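You operate a simulated robot arm through the tools that you are given. There is no shell and no other tool. Be economical: measure what you need, move in short steps, check, and stop when the job is done.

You are at the controls of a simulated two-armed robot. One attempt, no reset.

## Task
Take the tea twin pack and put it on the low shelf of the white table. Take the green block on the slat belt before the curve and put it away on the bench top. Pick up the water bottle from the slat belt before the curve with one hand, pass it to the other hand and put it on the slat belt behind the gate. Lift the clear card tray lid open. Any order will do. Set down upright: water bottle.

Only the result counts: the job must be done as asked and must still hold three seconds after the hand-in. Knocking over, shifting, dropping, spilling or breaking anything else fails it. Lids that push on must go on centred and level and be pressed home; caps that screw on are set level and turned clockwise until they are tight.

## Robot
Two 7-joint arms with two-finger parallel grippers on one trunk, on a base that drives. Base frame: it is fixed to the floor where the robot stands at the start and does not move with it; the origin is under the middle of the robot, x ahead of it, y to its left, z up. Readings come in mm, rad, newtons and seconds.
The left shoulder is at the start at [39, 101, 1161], the right one opposite. With the tool pointing down near the work surface each hand reaches from about 220 to 520 mm from the robot's upright axis, wherever it stands, measured 20 degrees to its own side. Places, roughly: bench top [-2300, -15700, 800]; clear card tray lid [-1500, -5500, 1700]; green block (6x5x4 cm) [-1900, -7000, 1100]; low shelf of the white table (46x24 cm) [340, -600, 320]; slat belt behind the gate [-4500, -8400, 1100]; tea twin pack [500, 0, 1000]; water bottle [-2000, -7250, 1250]. Payload 2.4 kg a hand.
The tool frame of a hand sits at the grasp point between the pads (the TCP): z along the fingers, y along the line on which they close. The tips reach 24 mm beyond it. Largest opening 68 mm; finger width 17, thickness 10; the body of the gripper, 40 by 70 mm, starts 41 mm behind the TCP.
Orientation is that of the tool frame in the base frame, as [roll, pitch, yaw] about the fixed x, y, z axes, in that order (R = Rz(yaw) Ry(pitch) Rx(roll)). With the fingers straight down and closing along the base's y, the tool's x points along the base's -x, its y along +y and its z along -z.

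## Interface
- The arms move only by the tool nudge_tool. It takes "left_series", "right_series" or both (then of equal length, played together; a hand with none holds still); each is text: rows parted by semicolons, each of 7 numbers parted by spaces: the turn, a rotation vector about the tool's x, y, z in rad, then the shift along the tool's x, y, z in mm, then the finger opening in mm, from 0 to 68. In form: wx wy wz dx dy dz jaw; .... A call has 1 to 20 rows; each row shifts and turns the commanded pose from where the row before left it, along the tool's axes as they then stand. Rows are played at 5 a second. More than 50 mm and 0.15 rad between two rows, or a gripper value outside its range, and nothing of the call is played. Where a pose cannot be reached the arm comes as near as it can. A force on the tool above 40 N (or 10 N above the force at the start of the call, whichever is more), or a blocked arm, ends the call early, and 0.2 s more pass. Each finger travels about 72 mm/s and halts on what it meets, pressing with about 21 N; the grip force reading is that of the motor and also rises with nothing between the fingers. The clock runs only during rows and for 0.2 s after the last one: add rows that do not move to give the fingers time. It gives the time, the measured TCP pose, the force on the tool (base axes), the opening and the grip force at its end, in the units of the frame above (readings bear some noise), with the torque about the TCP (base axes, N m) and any sound that the robot's microphone picked up.
- Cameras (640 x 400 px; columns grow to the right, rows downward): "scene" is now at [109.4, -42.3, 1316.4]; the picture's right is [-0.48, -0.87, 0.00], its down [-0.52, 0.29, -0.80] and it looks along [0.70, -0.39, -0.60] (base axes); focal length 214 px, centre (320, 200). "left" rides on the left gripper at [84, -11, -75] in its tool frame; the picture's right is [0.13, 0.99, 0.00], its down [-0.60, 0.08, -0.79] and it looks along [-0.79, 0.10, 0.61] (tool axes); focal length 251 px, centre (320, 200). "right" rides on the right gripper at [84, 11, -75] in its tool frame; the picture's right is [-0.13, 0.99, 0.00], its down [-0.60, -0.08, -0.79] and it looks along [-0.79, -0.10, 0.61] (tool axes); focal length 251 px, centre (320, 200). There is no depth. A picture from a camera that has moved, and an enlarged one, comes with that camera's place and axes in the base frame and with its lens.
- get_image(camera): a new picture of that camera. It takes no simulated time.
- move_column(by): slides the trunk up (or, below 0, down) by that many mm; the arms and the scene camera ride with it, the base frame stays. It gives what a move gives, with no picture.
- base_move(legs): drives the robot by 1 to 6 legs, each [ahead, left, turn to the left] in mm, mm and rad, along the robot's own axes; the way and the turn of a leg run together, so that a leg with both is an arc; at most 1500 mm and 3.142 rad a leg. The arms and the cameras ride along, it lands a little off, and it stops where it bumps. It gives what a move gives.
- turn_head(pan, tilt): turns the head with the scene camera to pan (to the left, within 1.501 rad either way) and tilt (down, from -0.506 to 1.204), counted from straight ahead of the robot. It gives what a move gives.
- close_up(camera, box): a new picture of the part [left, top, right, bottom] of that camera's present view, enlarged. It takes no simulated time.
- sign_off(): hands the job in; it is judged then, once.

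Go step by step. Nothing tells you exact positions but the pictures and the camera data: compare them with the known pose of the tool, close in by small moves and look again before you grip or let go. The budget is 165 turns and 122 pictures, counting those below and the enlarged ones. Unless the task says otherwise, let go and move clear before handing in, and close with one line.

The tools are called as a command line: name --argument value ..., lists and objects as JSON in quotes. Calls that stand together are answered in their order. nudge_tool: Moves the arms, as the interface text tells. Its arguments: {"type":"object","properties":{"left_series":{"type":"string"},"right_series":{"type":"string"}},"required":[]} The other tools are called the same way: move_column (by) slides the trunk up or down; base_move (legs) drives the base; turn_head (pan, tilt) turns the head that bears the scene camera; get_image (camera) takes a picture; close_up (camera, box) takes an enlarged picture of a part of a camera's view; sign_off () hands the job in.

At the start:

```text
time: 0.0
left_ee_pos: [275.3, -24.1, 1165.7]
left_orientation: [3.14, 0.001, -3.14]
left_contact_force: [-0.4, -0.2, -0.2]
left_torque: [0.0, 0.02, -0.03]
left_width: 68.4
left_grip_force: 0.0
right_ee_pos: [283.7, -304.0, 1208.8]
right_orientation: [-3.141, 0.001, -3.138]
right_contact_force: [-0.4, 0.3, -0.5]
right_torque: [0.0, 0.0, 0.02]
right_width: 67.9
right_grip_force: 0.0
trunk travel left (down, up): [-375.0, 475.0]
robot x, y, heading: [-2.2, -1.1, -0.002]
head pan, tilt: [-0.506, 0.641]
```

scene: 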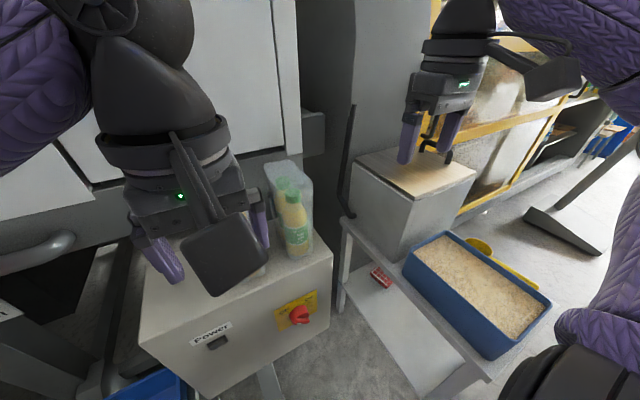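
right: 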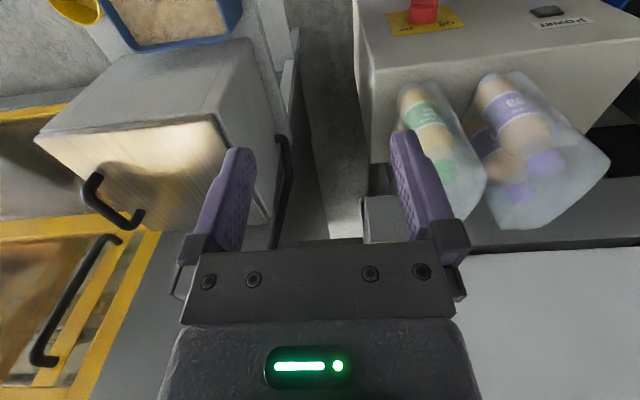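
left: 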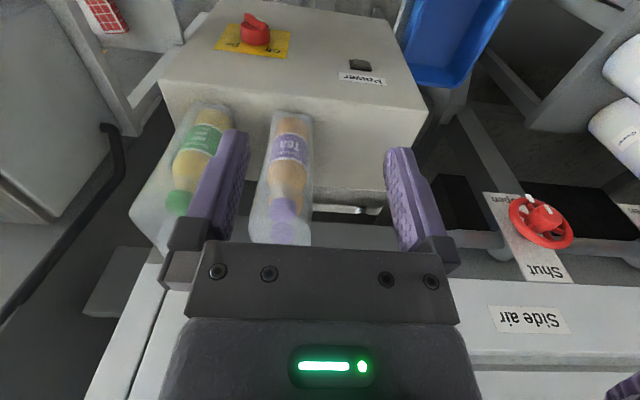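

I see two wrapped bottle packs, one with a green label and one with a purple "TEA" label, on a control box ahead. I'll look closer at both and the low shelf.

close_up --camera "left" --box '[120, 60, 380, 260]'

close_up --camera "right" --box '[340, 0, 640, 240]'

close_up --camera "scene" --box '[230, 140, 560, 400]'

```text
2.00 times, centred on (250, 160) of left
camera zoom: at [191.5, -36.1, 1240.1], right [-0.13, 0.99, 0.0], down [0.6, 0.08, 0.79], along [0.79, 0.1, -0.61], focal length 503 px, centre (460, 280)
```

zoom: 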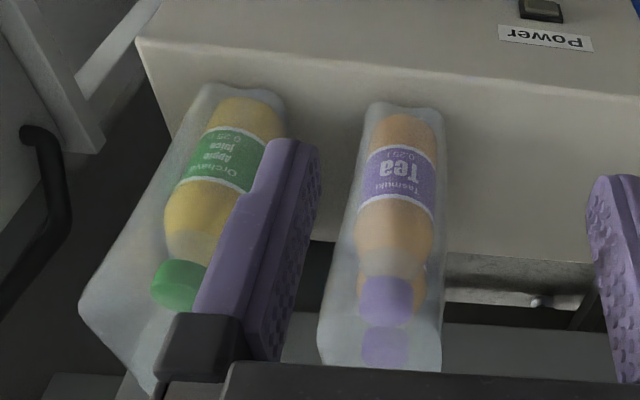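

```text
1.67 times, centred on (490, 120) of right
camera zoom: at [199.6, -292.2, 1282.3], right [0.13, 0.99, 0.0], down [0.6, -0.08, 0.79], along [0.79, -0.1, -0.61], focal length 419 px, centre (37, 333)
```

zoom: 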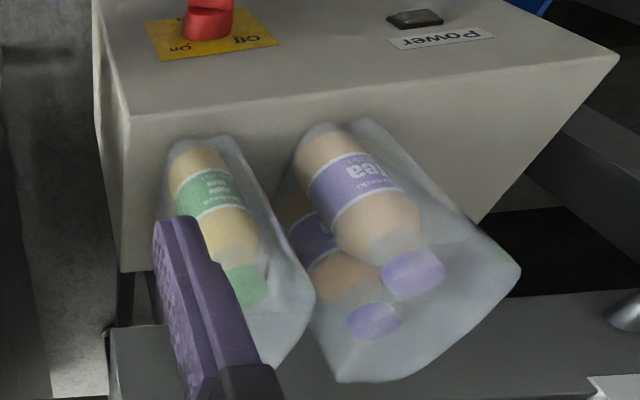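

```text
1.54 times, centred on (395, 270) of scene
camera zoom: at [109.4, -42.3, 1316.4], right [-0.48, -0.87, 0.0], down [-0.52, 0.29, -0.8], along [0.7, -0.39, -0.6], focal length 330 px, centre (205, 92)
```

zoom: 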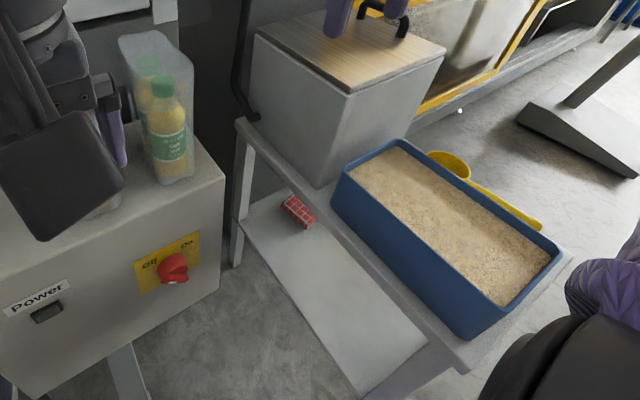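

The tea pack (purple, two bottles one behind the other) stands at about (425–550, -52) on a surface at z≈900. The low shelf lies under the table top (edge y≈-450, top z≈700), so I'll grip the pack with the left hand tilted forward and slide it in from the front later. First I tilt the hand.

nudge_tool --left_series "0 -0.15 0 0 0 0 68; 0 -0.15 0 0 0 0 68; 0 -0.15 0 0 0 0 68; 0 -0.15 0 0 0 0 68; 0 -0.15 0 0 0 0 68; 0 -0.15 0 0 0 0 68; 0 0 0 0 -28 0 68"

get_image --camera "left"

get_image --camera "scene"

```text
time: 1.6
left_ee_pos: [275.4, -52.4, 1164.5]
left_orientation: [3.139, 0.902, 3.141]
left_contact_force: [-0.2, -0.1, -1.1]
left_torque: [0.0, -0.02, -0.04]
left_width: 68.1
left_grip_force: 0.1
right_ee_pos: [282.5, -304.4, 1208.7]
right_orientation: [3.14, 0.0, -3.141]
right_contact_force: [-0.2, 0.4, 0.7]
right_torque: [0.01, -0.01, 0.02]
right_width: 68.3
right_grip_force: 0.1
trunk travel left (down, up): [-375.0, 475.0]
robot x, y, heading: [-2.6, 1.5, 0.0]
head pan, tilt: [-0.506, 0.641]
```

```text
115 pictures are left
camera left: at [164.4, -64.3, 1145.3], right [-0.08, 0.99, -0.1], down [-0.25, 0.08, 0.97], along [0.97, 0.1, 0.24], focal length 251 px, centre (320, 200)
```

left: 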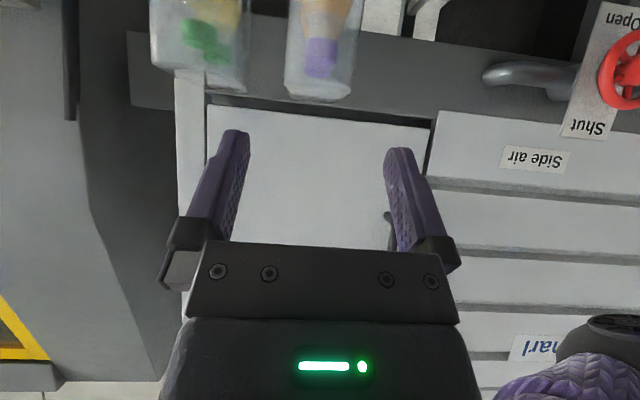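

```text
114 pictures are left
camera scene: at [109.3, -42.7, 1316.4], right [-0.48, -0.87, 0.0], down [-0.52, 0.29, -0.8], along [0.7, -0.39, -0.6], focal length 214 px, centre (320, 200)
```

scene: 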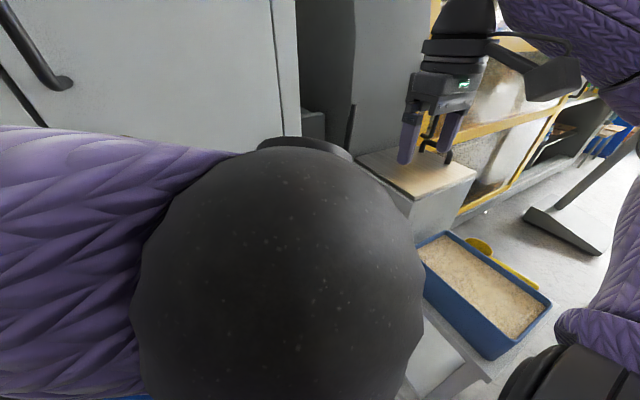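

The hand tilted as asked. I check the pack's edges in an enlarged view.

close_up --camera "left" --box '[140, 0, 380, 150]'

```text
2.67 times, centred on (260, 75) of left
camera zoom: at [164.4, -64.3, 1145.3], right [-0.08, 0.99, -0.1], down [-0.25, 0.08, 0.97], along [0.97, 0.1, 0.24], focal length 670 px, centre (480, 533)
```

zoom: 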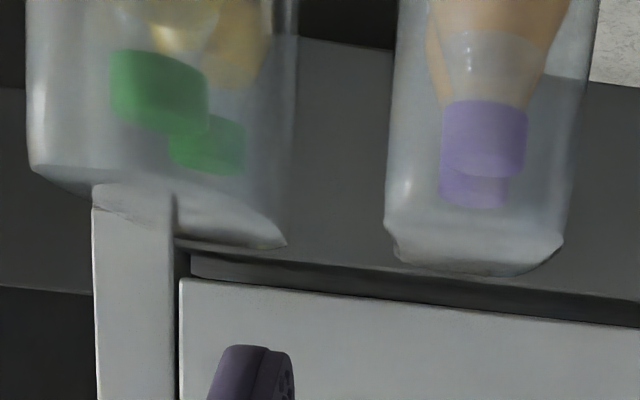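

The pack spans y≈-78…-18, with its front face at x≈420 and top at z≈1090. I'll bring the hand nearly horizontal and stop just ahead of the pack at mid-upper height.

nudge_tool --left_series "0 -0.15 0 0 0 0 68; 0 -0.15 0 0 0 0 68; 0 -0.1 0 0 0 0 68; 0 0 0 26.6 0.8 25 68; 0 0 0 26.6 0.8 25 68; 0 0 0 26.6 0.8 25 68; 0 0 0 26.6 0.8 25 68; 0 0 0 0 0 0 68"

get_image --camera "left"

```text
time: 3.4
left_ee_pos: [343.6, -50.3, 1036.3]
left_orientation: [3.139, 1.298, 3.141]
left_contact_force: [-0.9, -0.3, -0.1]
left_torque: [0.02, -0.01, 0.01]
left_width: 67.8
left_grip_force: 0.0
right_ee_pos: [283.2, -304.3, 1208.6]
right_orientation: [-3.139, -0.002, -3.141]
right_contact_force: [0.4, 0.0, 0.2]
right_torque: [0.04, 0.0, 0.01]
right_width: 67.8
right_grip_force: 0.1
trunk travel left (down, up): [-375.0, 475.0]
robot x, y, heading: [-0.7, 0.1, -0.003]
head pan, tilt: [-0.506, 0.641]
```

```text
112 pictures are left
camera left: at [248.9, -61.1, 974.6], right [-0.04, 0.99, -0.12], down [-0.6, 0.08, 0.79], along [0.8, 0.1, 0.59], focal length 251 px, centre (320, 200)
```

left: 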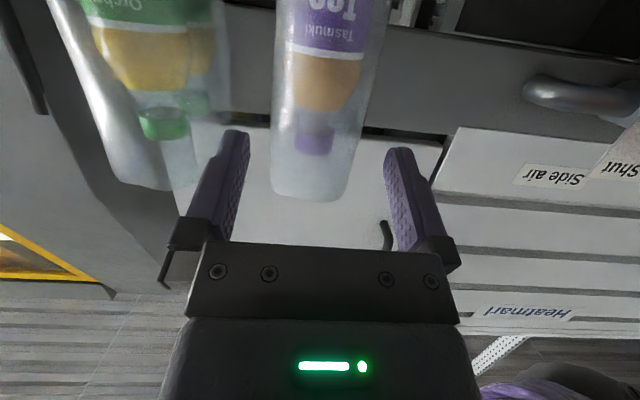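

The pack is centred near y≈-47. I move forward until the tips are just at the front face, then look.

nudge_tool --left_series "0 0 0 0 1.7 25 68; 0 0 0 0 1.7 25 68; 0 0 0 0 0 0 68"

get_image --camera "left"

```text
time: 4.2
left_ee_pos: [390.4, -47.1, 1022.1]
left_orientation: [3.139, 1.299, 3.139]
left_contact_force: [0.5, 0.1, -1.2]
left_torque: [-0.01, 0.03, 0.03]
left_width: 68.0
left_grip_force: 0.1
right_ee_pos: [284.0, -303.5, 1208.5]
right_orientation: [3.142, 0.0, -3.139]
right_contact_force: [-0.3, 0.4, -0.3]
right_torque: [0.03, 0.01, 0.03]
right_width: 67.6
right_grip_force: 0.2
trunk travel left (down, up): [-375.0, 475.0]
robot x, y, heading: [0.8, 0.2, 0.003]
head pan, tilt: [-0.506, 0.641]
```

```text
111 pictures are left
camera left: at [296.6, -58.1, 961.6], right [-0.04, 0.99, -0.12], down [-0.6, 0.08, 0.79], along [0.8, 0.1, 0.59], focal length 251 px, centre (320, 200)
```

left: 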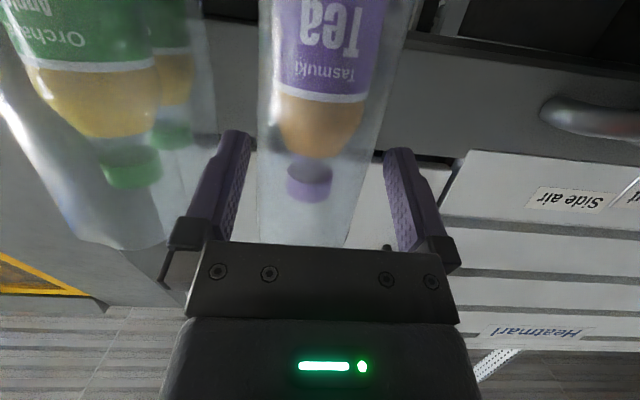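

The pack front is at x≈408 and its sides at y≈-76 and -21, so it fits between the fingers. I slide in slowly with a slight right correction.

nudge_tool --left_series "0 0 0 0 -1.4 12 68; 0 0 0 0 0 12 68; 0 0 0 0 0 12 68; 0 0 0 0 0 11 68; 0 0 0 0 0 0 68"

get_image --camera "left"

```text
time: 5.4
left_ee_pos: [436.0, -47.7, 1009.3]
left_orientation: [3.138, 1.299, 3.14]
left_contact_force: [0.8, -0.2, 0.4]
left_torque: [0.0, 0.0, -0.02]
left_width: 68.2
left_grip_force: 0.1
right_ee_pos: [284.6, -303.9, 1208.2]
right_orientation: [-3.14, 0.0, -3.138]
right_contact_force: [-0.3, -0.1, 0.0]
right_torque: [0.01, 0.0, 0.0]
right_width: 67.9
right_grip_force: 0.0
trunk travel left (down, up): [-375.0, 475.0]
robot x, y, heading: [0.1, 0.5, -0.003]
head pan, tilt: [-0.506, 0.641]
```

```text
110 pictures are left
camera left: at [341.8, -58.8, 948.7], right [-0.04, 0.99, -0.12], down [-0.6, 0.08, 0.79], along [0.8, 0.1, 0.59], focal length 251 px, centre (320, 200)
```

left: 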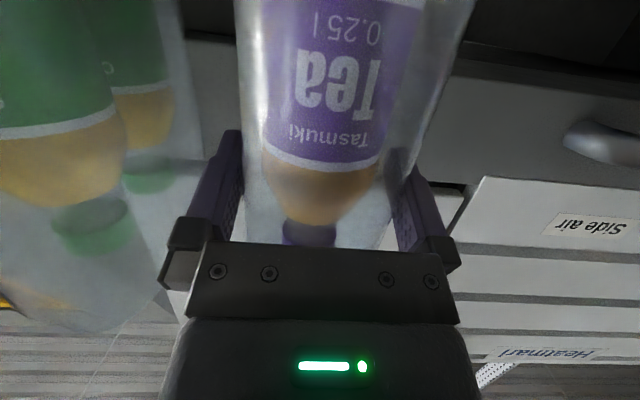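

The fingers straddle the pack with no contact. I close, then lift slightly.

nudge_tool --left_series "0 0 0 0 0 0 50; 0 0 0 0 0 0 40; 0 0 0 0 0 0 30; 0 0 0 0 0 0 30; 0 0 0 -9.6 0 -2.7 30; 0 0 0 -9.6 0 -2.7 30; 0 0 0 0 0 0 30"

get_image --camera "left"

```text
time: 7.0
left_ee_pos: [437.3, -47.2, 1030.0]
left_orientation: [3.138, 1.3, 3.139]
left_contact_force: [0.2, 1.1, -5.6]
left_torque: [-0.01, 0.23, -0.01]
left_width: 59.3
left_grip_force: 20.8
right_ee_pos: [285.1, -303.9, 1208.6]
right_orientation: [-3.139, -0.002, -3.139]
right_contact_force: [0.4, -0.4, 0.2]
right_torque: [-0.03, 0.02, 0.0]
right_width: 67.8
right_grip_force: 0.0
trunk travel left (down, up): [-375.0, 475.0]
robot x, y, heading: [-3.0, -1.5, 0.001]
head pan, tilt: [-0.506, 0.641]
```

```text
109 pictures are left
camera left: at [342.0, -58.5, 968.6], right [-0.04, 0.99, -0.12], down [-0.6, 0.08, 0.8], along [0.8, 0.1, 0.59], focal length 251 px, centre (320, 200)
```

left: 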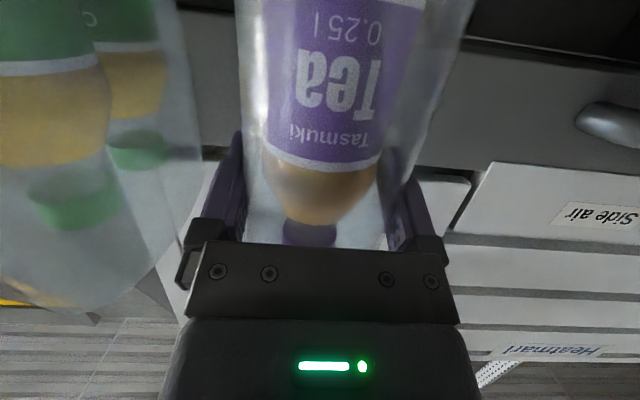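

The pack is held firmly (5.6 N, its base about 109 mm below the TCP). I lift a bit more, back off, and look right before turning toward the table.

nudge_tool --left_series "0 0 0 -19.2 0 -5.4 30; 0 0 0 -19.2 0 -5.4 30; 0 0 0 0 0 0 30"

base_move --legs '[[-350, 0, 0]]'

turn_head --pan -1.2 --tilt 0.6

get_image --camera "scene"

```text
time: 7.8
left_ee_pos: [436.4, -47.5, 1068.1]
left_orientation: [3.14, 1.298, 3.139]
left_contact_force: [-0.2, 0.6, -5.6]
left_torque: [0.0, 0.23, 0.07]
left_width: 58.7
left_grip_force: 20.7
right_ee_pos: [284.1, -303.9, 1208.6]
right_orientation: [-3.14, -0.002, -3.139]
right_contact_force: [-0.6, 0.4, 0.3]
right_torque: [0.01, 0.06, -0.03]
right_width: 67.9
right_grip_force: 0.0
trunk travel left (down, up): [-375.0, 475.0]
robot x, y, heading: [3.3, -1.5, -0.003]
head pan, tilt: [-0.506, 0.641]
```

```text
time: 10.1
left_ee_pos: [86.7, -47.9, 1069.0]
left_orientation: [3.139, 1.298, 3.138]
left_contact_force: [0.5, 0.4, -5.3]
left_torque: [0.0, 0.23, 0.0]
left_width: 58.9
left_grip_force: 21.4
right_ee_pos: [-65.9, -304.7, 1208.8]
right_orientation: [-3.14, 0.0, 3.14]
right_contact_force: [0.4, 0.0, -0.1]
right_torque: [0.0, 0.05, -0.01]
right_width: 67.9
right_grip_force: 0.1
trunk travel left (down, up): [-375.0, 475.0]
robot x, y, heading: [-350.3, 0.1, -0.003]
head pan, tilt: [-0.506, 0.641]
```

```text
time: 11.1
left_ee_pos: [86.7, -48.9, 1071.3]
left_orientation: [3.14, 1.298, 3.137]
left_contact_force: [-0.2, 0.0, -6.0]
left_torque: [-0.01, 0.23, -0.04]
left_width: 59.1
left_grip_force: 21.2
right_ee_pos: [-66.5, -302.8, 1207.1]
right_orientation: [-3.138, 0.0, 3.14]
right_contact_force: [-0.1, 0.1, -0.3]
right_torque: [0.02, -0.04, -0.02]
right_width: 67.9
right_grip_force: 0.0
trunk travel left (down, up): [-375.0, 475.0]
robot x, y, heading: [-349.0, -1.0, -0.009]
head pan, tilt: [-1.201, 0.6]
```

```text
108 pictures are left
camera scene: at [-283.7, -82.2, 1319.9], right [-0.93, -0.36, 0.0], down [-0.2, 0.53, -0.82], along [0.3, -0.77, -0.57], focal length 214 px, centre (320, 200)
```

scene: 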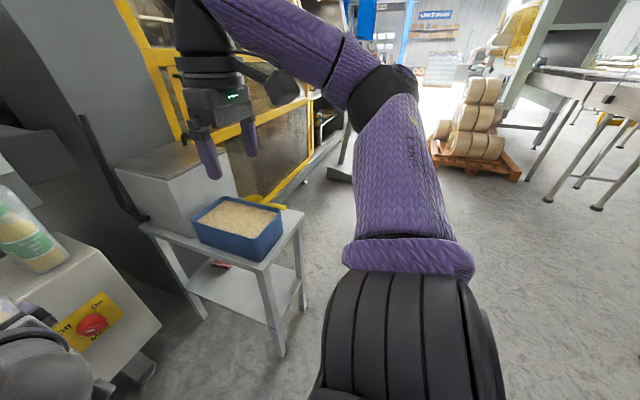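

The way is clear; table front edge at y≈-445, legs at x≈75 and beyond 570. I turn right, and drive in front of the shelf but back from the edge.

base_move --legs '[[0, 0, -1.565], [-150, 0, 0], [0, 370, 0]]'

turn_head --pan 0.2 --tilt 0.8

get_image --camera "scene"

```text
time: 18.3
left_ee_pos: [-25.0, -287.0, 1069.8]
left_orientation: [3.141, 1.298, 1.57]
left_contact_force: [0.2, -0.6, -5.1]
left_torque: [0.24, 0.0, -0.03]
left_width: 58.7
left_grip_force: 21.0
right_ee_pos: [-281.8, -135.9, 1207.2]
right_orientation: [-3.141, -0.001, 1.573]
right_contact_force: [0.2, 1.2, -0.4]
right_torque: [0.0, 0.02, -0.01]
right_width: 68.2
right_grip_force: 0.0
trunk travel left (down, up): [-375.0, 475.0]
robot x, y, heading: [25.1, 148.7, -1.566]
head pan, tilt: [-1.201, 0.6]
```

```text
time: 19.8
left_ee_pos: [-24.7, -288.4, 1068.9]
left_orientation: [3.14, 1.297, 1.57]
left_contact_force: [-0.3, -0.8, -6.0]
left_torque: [0.24, 0.02, -0.01]
left_width: 58.8
left_grip_force: 21.3
right_ee_pos: [-282.8, -135.5, 1208.9]
right_orientation: [-3.138, -0.001, 1.574]
right_contact_force: [-0.5, 0.9, -0.2]
right_torque: [0.01, -0.01, -0.02]
right_width: 68.0
right_grip_force: 0.0
trunk travel left (down, up): [-375.0, 475.0]
robot x, y, heading: [23.7, 150.1, -1.576]
head pan, tilt: [0.201, 0.799]
```

```text
107 pictures are left
camera scene: at [35.8, 34.4, 1303.0], right [-0.98, -0.2, 0.0], down [-0.14, 0.7, -0.7], along [0.14, -0.68, -0.72], focal length 214 px, centre (320, 200)
```

scene: 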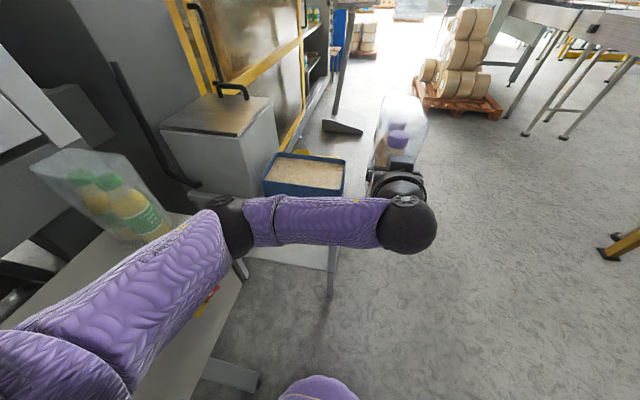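

The left elbow sticks out over the control box, so lowering here would hit it. The end of the table (x≈98 side) is open floor, so I'll enter the shelf from there, facing +x.

base_move --legs '[[0, -560, 0], [0, 0, 1.576], [0, -720, 0]]'

turn_head --pan -0.35 --tilt 0.85

get_image --camera "scene"

```text
time: 30.4
left_ee_pos: [-87.2, -615.0, 1069.1]
left_orientation: [3.138, 1.299, -3.124]
left_contact_force: [0.1, -0.5, -6.2]
left_torque: [-0.02, 0.25, 0.03]
left_width: 58.9
left_grip_force: 21.0
right_ee_pos: [-234.3, -874.9, 1207.0]
right_orientation: [-3.141, -0.001, -3.123]
right_contact_force: [0.0, 0.1, 0.7]
right_torque: [0.01, -0.03, -0.02]
right_width: 68.0
right_grip_force: 0.0
trunk travel left (down, up): [-375.0, 475.0]
robot x, y, heading: [-526.2, -576.4, 0.022]
head pan, tilt: [0.201, 0.799]
```

```text
time: 31.4
left_ee_pos: [-88.0, -615.1, 1069.7]
left_orientation: [3.139, 1.298, -3.124]
left_contact_force: [0.5, -0.3, -5.1]
left_torque: [-0.03, 0.27, -0.02]
left_width: 58.9
left_grip_force: 21.8
right_ee_pos: [-235.0, -874.1, 1209.0]
right_orientation: [-3.14, -0.001, -3.121]
right_contact_force: [0.3, -0.6, -0.4]
right_torque: [-0.04, -0.01, -0.02]
right_width: 68.0
right_grip_force: 0.1
trunk travel left (down, up): [-375.0, 475.0]
robot x, y, heading: [-524.2, -577.0, 0.023]
head pan, tilt: [-0.351, 0.85]
```

```text
106 pictures are left
camera scene: at [-417.6, -601.2, 1299.0], right [-0.32, -0.95, 0.0], down [-0.71, 0.24, -0.66], along [0.62, -0.21, -0.75], focal length 214 px, centre (320, 200)
```

scene: 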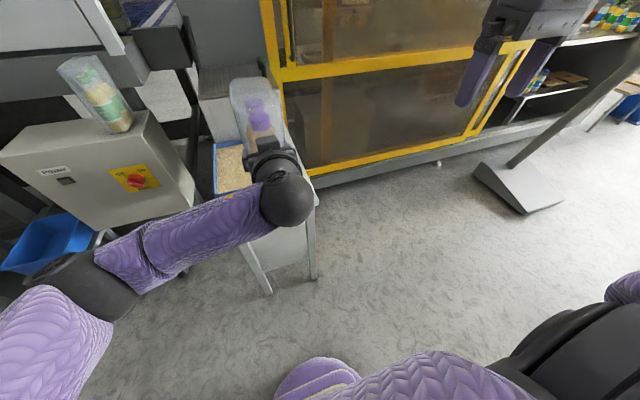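

The end opening lies between legs at y≈-445 and -727. I shift left 30 mm, lower the trunk and then lower the hand.

base_move --legs '[[0, 30, -0.02]]'

move_column --by -375

nudge_tool --left_series "0 0 0 28.9 0 8 30; 0 0 0 28.9 0 8 30; 0 0 0 28.9 0 8 30; 0 0 0 28.9 0 8 30; 0 0 0 28.9 0 8 30; 0 0 0 28.9 0 8 30; 0 0 0 28.9 0 8 30; 0 0 0 28.9 0 8 30; 0 0 0 0 0 0 30; 0 0 0 0 0 0 30"

get_image --camera "scene"

```text
time: 32.2
left_ee_pos: [-89.2, -592.3, 1069.7]
left_orientation: [3.141, 1.299, -3.14]
left_contact_force: [-0.5, -0.1, -5.7]
left_torque: [0.01, 0.25, -0.02]
left_width: 58.9
left_grip_force: 20.9
right_ee_pos: [-241.0, -848.6, 1208.5]
right_orientation: [-3.139, -0.001, -3.14]
right_contact_force: [-0.1, 0.1, 0.0]
right_torque: [0.0, 0.0, 0.04]
right_width: 68.1
right_grip_force: 0.1
trunk travel left (down, up): [-375.0, 475.0]
robot x, y, heading: [-524.1, -548.6, 0.001]
head pan, tilt: [-0.351, 0.85]
```

```text
time: 35.9
left_ee_pos: [-88.6, -593.4, 694.8]
left_orientation: [3.139, 1.298, 3.137]
left_contact_force: [0.6, 0.3, -6.3]
left_torque: [-0.01, 0.21, -0.01]
left_width: 59.0
left_grip_force: 21.0
right_ee_pos: [-171.8, -851.1, 760.9]
right_orientation: [3.141, -0.282, -3.14]
right_contact_force: [-0.8, -1.3, 0.4]
right_torque: [0.02, 0.02, 0.0]
right_width: 67.6
right_grip_force: 0.0
trunk travel left (down, up): [0.0, 850.0]
robot x, y, heading: [-527.4, -545.4, 0.002]
head pan, tilt: [-0.351, 0.85]
```

```text
time: 37.0
left_ee_pos: [-49.4, -588.6, 622.5]
left_orientation: [3.017, 1.474, 3.022]
left_contact_force: [0.9, -0.6, -6.5]
left_torque: [0.0, 0.31, 0.0]
left_width: 58.6
left_grip_force: 20.8
right_ee_pos: [-166.4, -847.4, 758.7]
right_orientation: [-3.137, -0.291, 3.141]
right_contact_force: [0.0, -0.2, -0.3]
right_torque: [0.02, 0.01, -0.02]
right_width: 67.8
right_grip_force: 0.1
trunk travel left (down, up): [0.0, 850.0]
robot x, y, heading: [-526.6, -543.4, -0.001]
head pan, tilt: [-0.351, 0.85]
stopped in row 5 (left hand): the arm was blocked; the commanded pose is now the measured one
```

```text
105 pictures are left
camera scene: at [-307.3, -569.8, 911.6], right [-0.34, -0.94, 0.01], down [-0.71, 0.26, -0.65], along [0.61, -0.23, -0.76], focal length 214 px, centre (320, 200)
```

scene: 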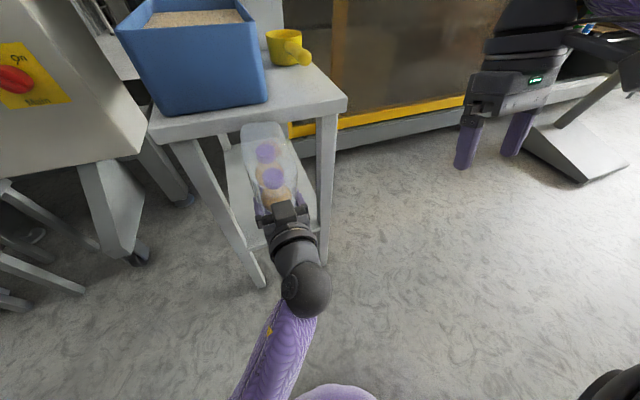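

The arm blocked because it is folded too tightly close to the body, not from contact. I back the base 220 mm, extend the arm forward, and restore the tilt.

base_move --legs '[[-220, 0, 0]]'

nudge_tool --left_series "0 0 0 -3.8 0 39.8 30; 0 0 0 -3.8 0 39.8 30; 0 0 0 -3.8 0 39.8 30; 0 0 0 -3.8 0 39.8 30; 0 0 0 -3.8 0 39.8 30; 0 0.087 0 0 0 0 30; 0 0.087 0 0 0 0 30; 0 0 0 0 0 0 30; 0 0 0 0 0 0 30"

get_image --camera "scene"

```text
time: 38.7
left_ee_pos: [-271.8, -585.4, 624.0]
left_orientation: [3.022, 1.479, 3.026]
left_contact_force: [0.1, 1.0, -5.7]
left_torque: [-0.04, 0.26, 0.0]
left_width: 58.9
left_grip_force: 20.2
right_ee_pos: [-388.2, -846.3, 760.4]
right_orientation: [-3.133, -0.289, -3.14]
right_contact_force: [-0.9, 0.2, -0.1]
right_torque: [0.02, 0.03, 0.0]
right_width: 68.3
right_grip_force: 0.1
trunk travel left (down, up): [0.0, 850.0]
robot x, y, heading: [-748.1, -545.7, 0.003]
head pan, tilt: [-0.351, 0.85]
```

```text
time: 40.7
left_ee_pos: [-75.9, -588.1, 629.9]
left_orientation: [3.077, 1.314, 3.084]
left_contact_force: [-0.5, 0.1, -5.6]
left_torque: [0.01, 0.25, 0.01]
left_width: 58.6
left_grip_force: 21.2
right_ee_pos: [-392.5, -849.1, 761.5]
right_orientation: [3.141, -0.28, -3.138]
right_contact_force: [0.1, 0.0, 0.1]
right_torque: [-0.02, 0.02, -0.02]
right_width: 67.9
right_grip_force: 0.0
trunk travel left (down, up): [0.0, 850.0]
robot x, y, heading: [-748.2, -544.2, 0.001]
head pan, tilt: [-0.351, 0.85]
```

```text
104 pictures are left
camera scene: at [-535.9, -573.1, 914.0], right [-0.34, -0.94, 0.0], down [-0.71, 0.26, -0.66], along [0.62, -0.23, -0.75], focal length 214 px, centre (320, 200)
```

scene: 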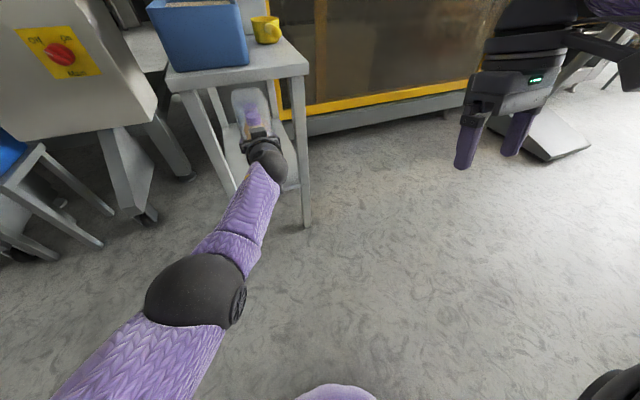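

Much better posture. Now lower to z≈450.

nudge_tool --left_series "0 0 0 29 0 7.6 30; 0 0 0 29 0 7.6 30; 0 0 0 29 0 7.6 30; 0 0 0 29 0 7.6 30; 0 0 0 29 0 7.6 30; 0 0 0 26 0 6.8 30; 0 0 0 0 0 0 30"

turn_head --pan 0 --tilt 0.6

get_image --camera "scene"

get_image --camera "left"

```text
time: 42.3
left_ee_pos: [-99.1, -507.1, 498.7]
left_orientation: [3.075, 1.314, 3.082]
left_contact_force: [0.8, -0.6, -5.4]
left_torque: [0.01, 0.26, -0.04]
left_width: 58.9
left_grip_force: 20.9
left hand out of reach, approached as far as the arm can: row 1, 2, 3, 4, 5, 6
right_ee_pos: [-392.2, -850.3, 761.6]
right_orientation: [3.141, -0.28, -3.139]
right_contact_force: [0.0, -0.3, 0.1]
right_torque: [0.02, -0.05, 0.0]
right_width: 67.9
right_grip_force: 0.1
trunk travel left (down, up): [0.0, 850.0]
robot x, y, heading: [-747.8, -543.1, 0.002]
head pan, tilt: [-0.351, 0.85]
```

```text
time: 43.1
left_ee_pos: [-98.1, -507.0, 498.8]
left_orientation: [3.077, 1.315, 3.085]
left_contact_force: [-0.7, -0.4, -5.5]
left_torque: [0.0, 0.24, -0.02]
left_width: 59.0
left_grip_force: 20.6
right_ee_pos: [-392.2, -850.1, 761.1]
right_orientation: [3.14, -0.281, -3.139]
right_contact_force: [-0.5, 0.4, -0.7]
right_torque: [0.02, 0.02, -0.05]
right_width: 67.7
right_grip_force: 0.0
trunk travel left (down, up): [0.0, 850.0]
robot x, y, heading: [-749.2, -548.0, 0.002]
head pan, tilt: [0.0, 0.6]
```

```text
103 pictures are left
camera scene: at [-521.0, -546.2, 934.9], right [0.0, -1.0, 0.0], down [-0.57, 0.0, -0.82], along [0.82, 0.0, -0.57], focal length 214 px, centre (320, 200)
```

scene: 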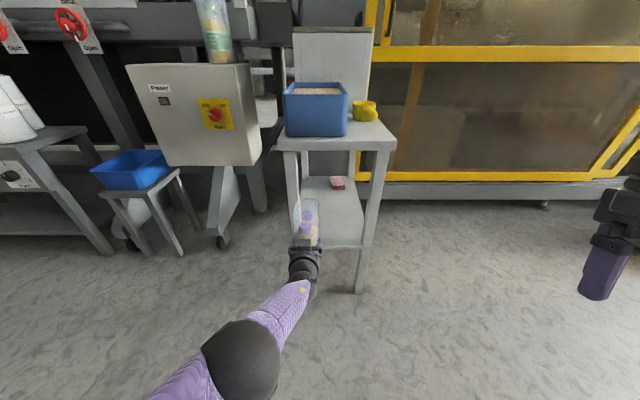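

```text
102 pictures are left
camera left: at [-191.7, -518.0, 435.7], right [-0.04, 0.99, -0.11], down [-0.61, 0.06, 0.79], along [0.79, 0.1, 0.61], focal length 251 px, centre (320, 200)
```

left: 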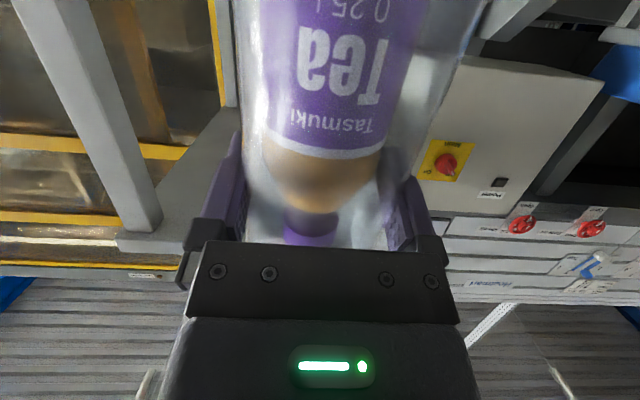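

That pose is slightly beyond reach. I pull the hand back toward the body in small rows and see the resulting pose.

nudge_tool --left_series "0 0 0 7 15 -30 30; 0 0 0 7 15 -30 30; 0 0 0 7 15 -30 30; 0 0 0 0 0 0 30; 0 0 0 0 0 0 30"

```text
time: 44.3
left_ee_pos: [-123.7, -483.3, 451.9]
left_orientation: [3.077, 1.313, 3.084]
left_contact_force: [-0.3, 0.4, -5.9]
left_torque: [-0.02, 0.24, -0.04]
left_width: 58.9
left_grip_force: 20.8
left hand out of reach, approached as far as the arm can: row 1, 2, 3
right_ee_pos: [-393.4, -849.6, 761.2]
right_orientation: [-3.141, -0.281, -3.138]
right_contact_force: [-0.3, 0.6, -0.8]
right_torque: [0.01, 0.02, -0.03]
right_width: 68.1
right_grip_force: 0.0
trunk travel left (down, up): [0.0, 850.0]
robot x, y, heading: [-745.3, -548.0, 0.002]
head pan, tilt: [0.0, 0.6]
```

nudge_tool --left_series "0 0 0 7 15 -30 30; 0 0 0 7 15 -30 30; 0 0 0 0 0 0 30; 0 0 0 0 0 0 30"

```text
time: 45.3
left_ee_pos: [-152.4, -474.4, 414.4]
left_orientation: [3.139, 1.293, -3.133]
left_contact_force: [1.0, 0.7, -6.4]
left_torque: [0.02, 0.2, -0.01]
left_width: 59.1
left_grip_force: 20.9
left hand out of reach, approached as far as the arm can: row 1, 2
right_ee_pos: [-392.5, -849.2, 759.9]
right_orientation: [3.141, -0.281, -3.138]
right_contact_force: [0.4, -0.2, 0.5]
right_torque: [0.01, -0.03, -0.02]
right_width: 68.0
right_grip_force: 0.1
trunk travel left (down, up): [0.0, 850.0]
robot x, y, heading: [-745.5, -546.0, 0.0]
head pan, tilt: [0.0, 0.6]
```

nudge_tool --left_series "0 0 0 -29 0 -8 30; 0 0 0 -29 0 -8 30; 0 0 0 0 0 0 30; 0 0 0 0 0 0 30"

get_image --camera "scene"

```text
time: 46.3
left_ee_pos: [-152.1, -475.5, 443.7]
left_orientation: [3.077, 1.313, 3.085]
left_contact_force: [-0.4, 0.1, -4.6]
left_torque: [0.01, 0.25, 0.06]
left_width: 58.9
left_grip_force: 21.2
left hand out of reach, approached as far as the arm can: row 1
right_ee_pos: [-392.8, -849.1, 761.8]
right_orientation: [3.141, -0.28, -3.138]
right_contact_force: [0.8, -0.3, -0.2]
right_torque: [-0.01, 0.0, 0.01]
right_width: 68.0
right_grip_force: 0.2
trunk travel left (down, up): [0.0, 850.0]
robot x, y, heading: [-748.6, -543.6, -0.002]
head pan, tilt: [0.0, 0.6]
```

```text
101 pictures are left
camera scene: at [-521.1, -546.1, 935.0], right [0.0, -1.0, 0.0], down [-0.57, 0.0, -0.82], along [0.82, 0.0, -0.57], focal length 214 px, centre (320, 200)
```

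scene: 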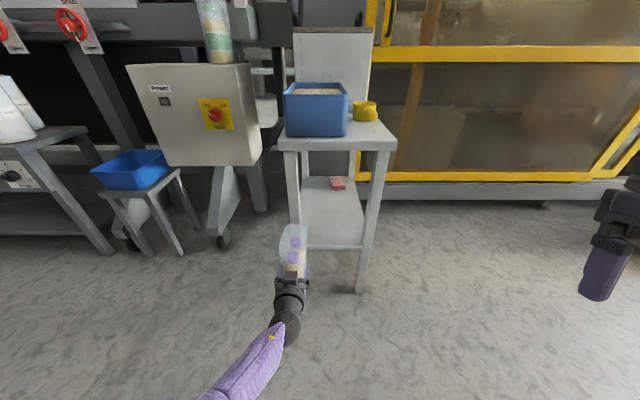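

This pose (about 596 mm ahead of the axis) is reachable. Before driving in, I verify the shelf height with an enlarged view.

close_up --camera "scene" --box '[260, 100, 420, 300]'

get_image --camera "left"

```text
2.00 times, centred on (340, 200) of scene
camera zoom: at [-521.1, -546.1, 935.0], right [0.0, -1.0, 0.0], down [-0.57, 0.0, -0.82], along [0.82, 0.0, -0.57], focal length 429 px, centre (280, 200)
```

zoom: 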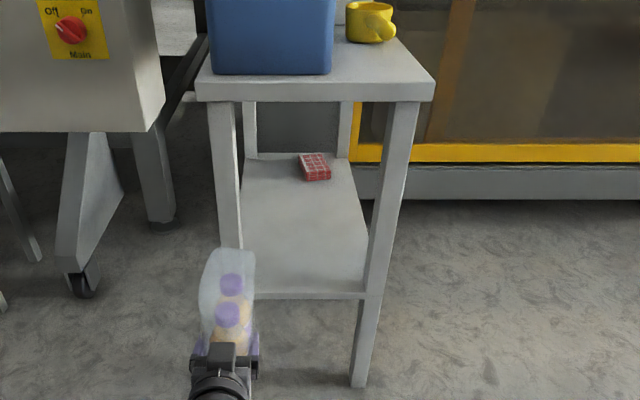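

```text
99 pictures are left
camera left: at [-245.4, -485.6, 380.8], right [-0.04, 0.99, -0.11], down [-0.61, 0.06, 0.79], along [0.79, 0.1, 0.61], focal length 251 px, centre (320, 200)
```

left: 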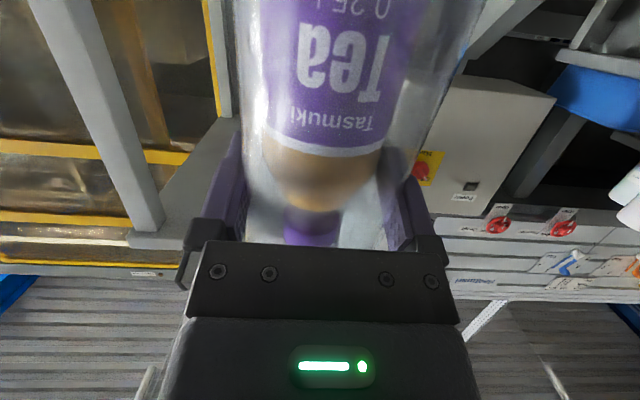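

Shelf z≈320 with its near end at x≈58; usable from x≈110 to 570, y≈-480 to -720. I raise 20 mm, retract 40 mm, then drive sideways and forward in.

nudge_tool --left_series "0 0 0 -19 0 -5 30; 0 0 0 5 0 -19.3 30; 0 0 0 5 0 -19.3 30; 0 0 0 0 0 0 30; 0 0 0 0 0 0 30"

base_move --legs '[[0, -115, 0]]'

get_image --camera "scene"

```text
time: 47.5
left_ee_pos: [-192.3, -475.7, 464.8]
left_orientation: [3.078, 1.315, 3.084]
left_contact_force: [0.0, 0.4, -5.8]
left_torque: [-0.05, 0.25, 0.01]
left_width: 58.8
left_grip_force: 20.7
right_ee_pos: [-392.8, -848.4, 760.2]
right_orientation: [3.141, -0.281, -3.139]
right_contact_force: [-0.1, 0.2, 1.0]
right_torque: [-0.02, 0.0, -0.03]
right_width: 67.9
right_grip_force: 0.0
trunk travel left (down, up): [0.0, 850.0]
robot x, y, heading: [-751.6, -544.5, 0.004]
head pan, tilt: [0.0, 0.6]
```

```text
time: 48.7
left_ee_pos: [-191.7, -589.9, 464.0]
left_orientation: [3.077, 1.315, 3.084]
left_contact_force: [0.9, 0.3, -5.0]
left_torque: [0.0, 0.25, 0.05]
left_width: 58.7
left_grip_force: 21.4
right_ee_pos: [-393.5, -963.8, 761.1]
right_orientation: [-3.14, -0.281, -3.138]
right_contact_force: [0.1, 0.6, 0.7]
right_torque: [0.02, 0.02, -0.05]
right_width: 68.0
right_grip_force: 0.0
trunk travel left (down, up): [0.0, 850.0]
robot x, y, heading: [-746.7, -663.8, 0.0]
head pan, tilt: [0.0, 0.6]
```

```text
98 pictures are left
camera scene: at [-520.9, -660.3, 935.0], right [0.0, -1.0, 0.0], down [-0.57, 0.0, -0.82], along [0.82, 0.0, -0.57], focal length 214 px, centre (320, 200)
```

scene: 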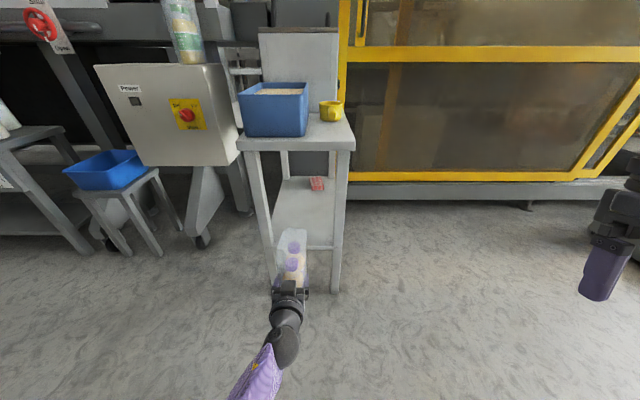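

base_move --legs '[[180, 0, 0]]'

get_image --camera "scene"

```text
time: 50.2
left_ee_pos: [-10.9, -591.0, 464.7]
left_orientation: [3.077, 1.313, 3.08]
left_contact_force: [0.6, -0.5, -5.5]
left_torque: [0.01, 0.22, -0.04]
left_width: 58.9
left_grip_force: 20.9
right_ee_pos: [-212.3, -963.7, 761.7]
right_orientation: [-3.14, -0.28, -3.141]
right_contact_force: [-0.1, -0.6, -0.1]
right_torque: [0.02, 0.0, -0.01]
right_width: 68.2
right_grip_force: 0.0
trunk travel left (down, up): [0.0, 850.0]
robot x, y, heading: [-565.3, -661.8, 0.003]
head pan, tilt: [0.0, 0.6]
```

```text
97 pictures are left
camera scene: at [-339.7, -660.5, 935.0], right [0.0, -1.0, 0.0], down [-0.57, 0.0, -0.82], along [0.82, 0.0, -0.57], focal length 214 px, centre (320, 200)
```

scene: 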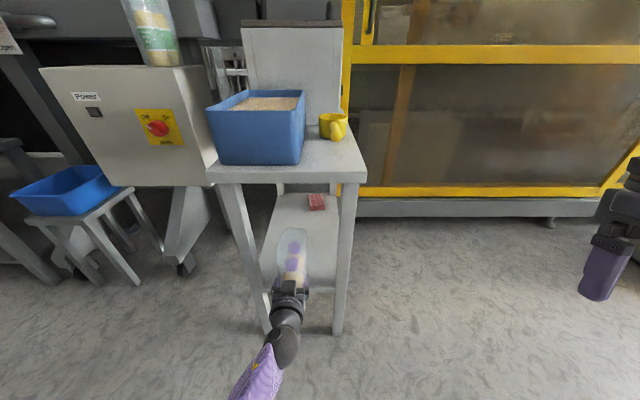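

Well aligned; the shelf height confirms at ≈322. I drive the remaining 172 mm in.

base_move --legs '[[172, 0, 0]]'

get_image --camera "scene"

get_image --camera "left"

```text
time: 51.7
left_ee_pos: [162.1, -590.4, 463.7]
left_orientation: [3.077, 1.312, 3.083]
left_contact_force: [0.1, 0.4, -5.4]
left_torque: [-0.01, 0.21, -0.02]
left_width: 58.8
left_grip_force: 21.0
right_ee_pos: [-39.6, -963.3, 760.4]
right_orientation: [-3.14, -0.281, -3.138]
right_contact_force: [0.1, -0.4, -0.9]
right_torque: [-0.03, -0.04, 0.0]
right_width: 68.0
right_grip_force: 0.0
trunk travel left (down, up): [0.0, 850.0]
robot x, y, heading: [-392.3, -660.4, 0.004]
head pan, tilt: [0.0, 0.6]
```

```text
96 pictures are left
camera scene: at [-168.1, -660.0, 935.0], right [0.0, -1.0, 0.0], down [-0.57, 0.0, -0.82], along [0.82, 0.0, -0.57], focal length 214 px, centre (320, 200)
```

scene: 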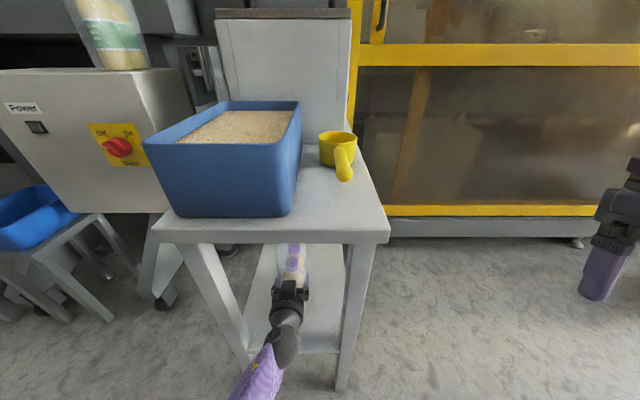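

```text
95 pictures are left
camera left: at [67.7, -600.9, 401.4], right [-0.04, 0.99, -0.11], down [-0.61, 0.06, 0.79], along [0.79, 0.1, 0.61], focal length 251 px, centre (320, 200)
```

left: 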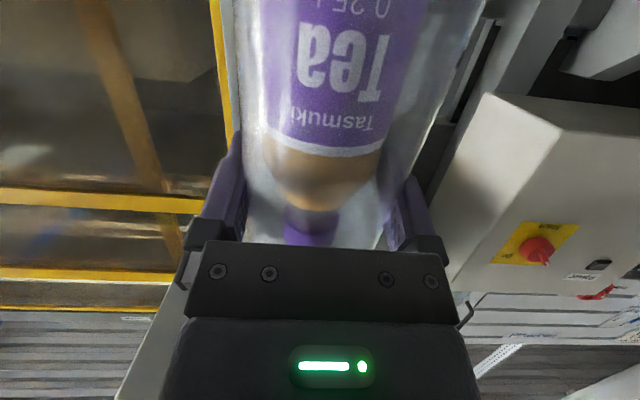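

Pack is under the table top over the shelf. I lower it gradually, watching the force.

nudge_tool --left_series "0 0.014 0 0 0 0 30; 0 0 0 9.7 0 2.5 30; 0 0 0 9.7 0 2.5 30; 0 0 0 4.8 0 1.3 30; 0 0 0 0 0 0 30; 0 0 0 0 0 0 30"

```text
time: 53.1
left_ee_pos: [161.9, -589.3, 438.9]
left_orientation: [3.082, 1.303, 3.087]
left_contact_force: [-3.6, 1.3, 7.1]
left_torque: [-0.08, -0.52, 0.01]
left_width: 58.7
left_grip_force: 20.7
right_ee_pos: [-41.1, -963.4, 761.5]
right_orientation: [3.14, -0.282, -3.138]
right_contact_force: [0.3, -0.5, -0.9]
right_torque: [0.02, 0.01, 0.04]
right_width: 67.9
right_grip_force: 0.1
trunk travel left (down, up): [0.0, 850.0]
robot x, y, heading: [-394.3, -660.2, 0.002]
head pan, tilt: [0.0, 0.6]
```

The base touched (force reversed) at TCP z 439. I relax 1 mm, open, and back straight out by arm.

nudge_tool --left_series "0 0 0 -1 0 0 30; 0 0 0 0 0 0 45; 0 0 0 0 0 0 60; 0 0 0 0 0 0 68; 0 0 0 0 0 0 68"

get_image --camera "left"

```text
time: 54.3
left_ee_pos: [160.9, -589.4, 440.6]
left_orientation: [3.082, 1.3, 3.087]
left_contact_force: [0.1, -0.5, -0.6]
left_torque: [-0.02, -0.02, -0.01]
left_width: 68.0
left_grip_force: 0.0
right_ee_pos: [-40.1, -964.4, 761.3]
right_orientation: [3.141, -0.281, -3.139]
right_contact_force: [-0.4, 0.2, 0.4]
right_torque: [0.0, 0.0, 0.0]
right_width: 68.3
right_grip_force: 0.2
trunk travel left (down, up): [0.0, 850.0]
robot x, y, heading: [-394.9, -659.7, 0.003]
head pan, tilt: [0.0, 0.6]
```

```text
94 pictures are left
camera left: at [66.6, -600.2, 378.9], right [-0.04, 0.99, -0.11], down [-0.6, 0.06, 0.8], along [0.8, 0.1, 0.6], focal length 251 px, centre (320, 200)
```

left: 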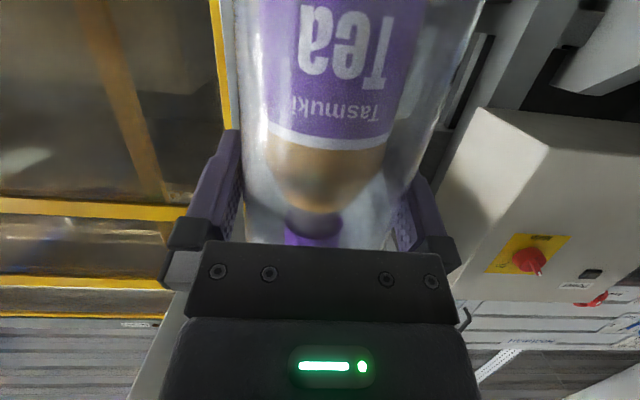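

nudge_tool --left_series "0 0 0 4 0 -15 68; 0 0 0 4 0 -15 68; 0 0 0 4 0 -15 68; 0 0 0 4 0 -15 68; 0 0 0 0 0 0 68"

base_move --legs '[[-300, 0, 0]]'

close_up --camera "scene" --box '[200, 130, 400, 300]'

```text
time: 55.4
left_ee_pos: [113.4, -536.2, 440.9]
left_orientation: [2.534, 1.285, 2.556]
left_contact_force: [0.6, 0.2, 0.4]
left_torque: [-0.02, -0.03, 0.0]
left_width: 67.8
left_grip_force: 0.0
right_ee_pos: [-34.1, -958.2, 760.3]
right_orientation: [-3.133, -0.291, -3.141]
right_contact_force: [-0.3, 0.1, -1.0]
right_torque: [0.01, 0.03, 0.01]
right_width: 68.1
right_grip_force: 0.1
trunk travel left (down, up): [0.0, 850.0]
robot x, y, heading: [-397.8, -662.3, -0.004]
head pan, tilt: [0.0, 0.6]
stopped in row 5 (left hand): the arm was blocked; the commanded pose is now the measured one
```

```text
time: 57.5
left_ee_pos: [-188.9, -537.1, 440.5]
left_orientation: [2.533, 1.28, 2.556]
left_contact_force: [0.1, -1.0, 0.5]
left_torque: [0.02, 0.03, 0.0]
left_width: 67.8
left_grip_force: 0.1
right_ee_pos: [-338.0, -958.0, 761.9]
right_orientation: [-3.131, -0.289, -3.138]
right_contact_force: [0.4, 1.0, 0.3]
right_torque: [0.0, 0.0, -0.01]
right_width: 68.2
right_grip_force: 0.1
trunk travel left (down, up): [0.0, 850.0]
robot x, y, heading: [-696.0, -660.5, 0.002]
head pan, tilt: [0.0, 0.6]
```

```text
2.35 times, centred on (300, 215) of scene
camera zoom: at [-464.7, -653.0, 933.7], right [0.0, -1.0, 0.01], down [-0.57, -0.01, -0.82], along [0.82, 0.0, -0.57], focal length 505 px, centre (367, 165)
```

zoom: 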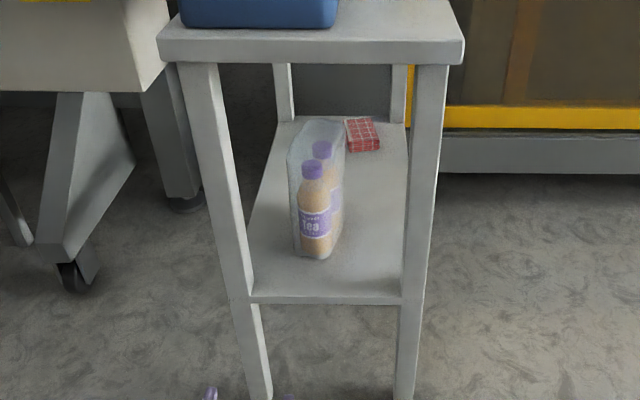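

The tea pack stands upright on the shelf. Now I raise the trunk and look around toward -y for the way to the belt.

move_column --by 475

turn_head --pan -1.4 --tilt 0.25

get_image --camera "scene"

```text
refused: 475 is not a number from -400 to 400
```

```text
time: 59.0
left_ee_pos: [-188.8, -535.3, 443.6]
left_orientation: [2.493, 1.281, 2.521]
left_contact_force: [0.4, 0.3, -0.6]
left_torque: [-0.01, 0.01, 0.0]
left_width: 68.1
left_grip_force: 0.0
right_ee_pos: [-338.7, -960.7, 762.8]
right_orientation: [-3.133, -0.284, -3.139]
right_contact_force: [-0.6, -0.2, -0.6]
right_torque: [-0.02, 0.04, -0.01]
right_width: 67.8
right_grip_force: 0.1
trunk travel left (down, up): [0.0, 850.0]
robot x, y, heading: [-696.9, -662.7, 0.001]
head pan, tilt: [-1.4, 0.25]
```

```text
92 pictures are left
camera scene: at [-538.8, -748.0, 967.4], right [-0.98, -0.17, 0.01], down [-0.05, 0.24, -0.97], along [0.17, -0.96, -0.24], focal length 214 px, centre (320, 200)
```

scene: 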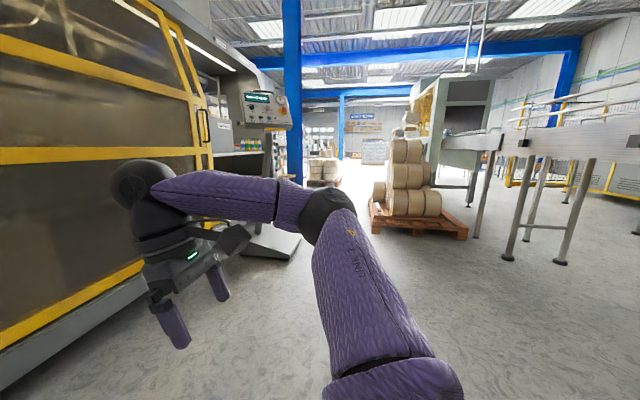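

I raise the trunk in a permitted step, then straighten the left hand to pointing down.

move_column --by 375

nudge_tool --left_series "0 0 0 -40 0 0 40; 0 0 0 -40 0 0 40; 0 0.145 0 0 0 0 40; 0 0.145 0 0 0 0 40; 0 0.145 0 0 0 0 40; 0 0.145 0 0 0 0 40; 0 0.145 0 0 0 0 40; 0 0.145 0 0 0 0 40; 0 0.145 0 0 0 0 40; 0 0.145 0 0 0 0 40; 0 0.12 0 0 0 0 40; 0 0 0 0 0 -40 40; 0 0 0 0 0 -40 40; 0 0 0 0 0 -40 40; 0 0 0 0 0 -40 40; 0 0 0 0 0 0 40"

```text
time: 62.6
left_ee_pos: [-190.7, -538.8, 818.5]
left_orientation: [2.494, 1.282, 2.519]
left_contact_force: [-0.4, -0.1, 0.4]
left_torque: [0.02, -0.06, -0.05]
left_width: 68.2
left_grip_force: 0.0
right_ee_pos: [-340.3, -963.3, 1135.6]
right_orientation: [-3.139, -0.279, -3.136]
right_contact_force: [0.0, 0.1, 0.6]
right_torque: [-0.03, 0.0, -0.01]
right_width: 67.9
right_grip_force: 0.1
trunk travel left (down, up): [-375.0, 475.0]
robot x, y, heading: [-693.1, -663.0, 0.006]
head pan, tilt: [-1.4, 0.25]
```

```text
time: 66.0
left_ee_pos: [-211.5, -574.6, 1059.9]
left_orientation: [2.967, 0.055, 3.138]
left_contact_force: [0.4, -0.5, 0.3]
left_torque: [0.01, 0.01, 0.0]
left_width: 40.0
left_grip_force: 0.1
left hand out of reach, approached as far as the arm can: row 10, 11
right_ee_pos: [-341.4, -963.9, 1136.3]
right_orientation: [3.141, -0.28, -3.136]
right_contact_force: [-0.2, 0.7, 0.3]
right_torque: [0.0, 0.02, 0.02]
right_width: 68.1
right_grip_force: 0.1
trunk travel left (down, up): [-375.0, 475.0]
robot x, y, heading: [-696.5, -657.4, 0.002]
head pan, tilt: [-1.4, 0.25]
```

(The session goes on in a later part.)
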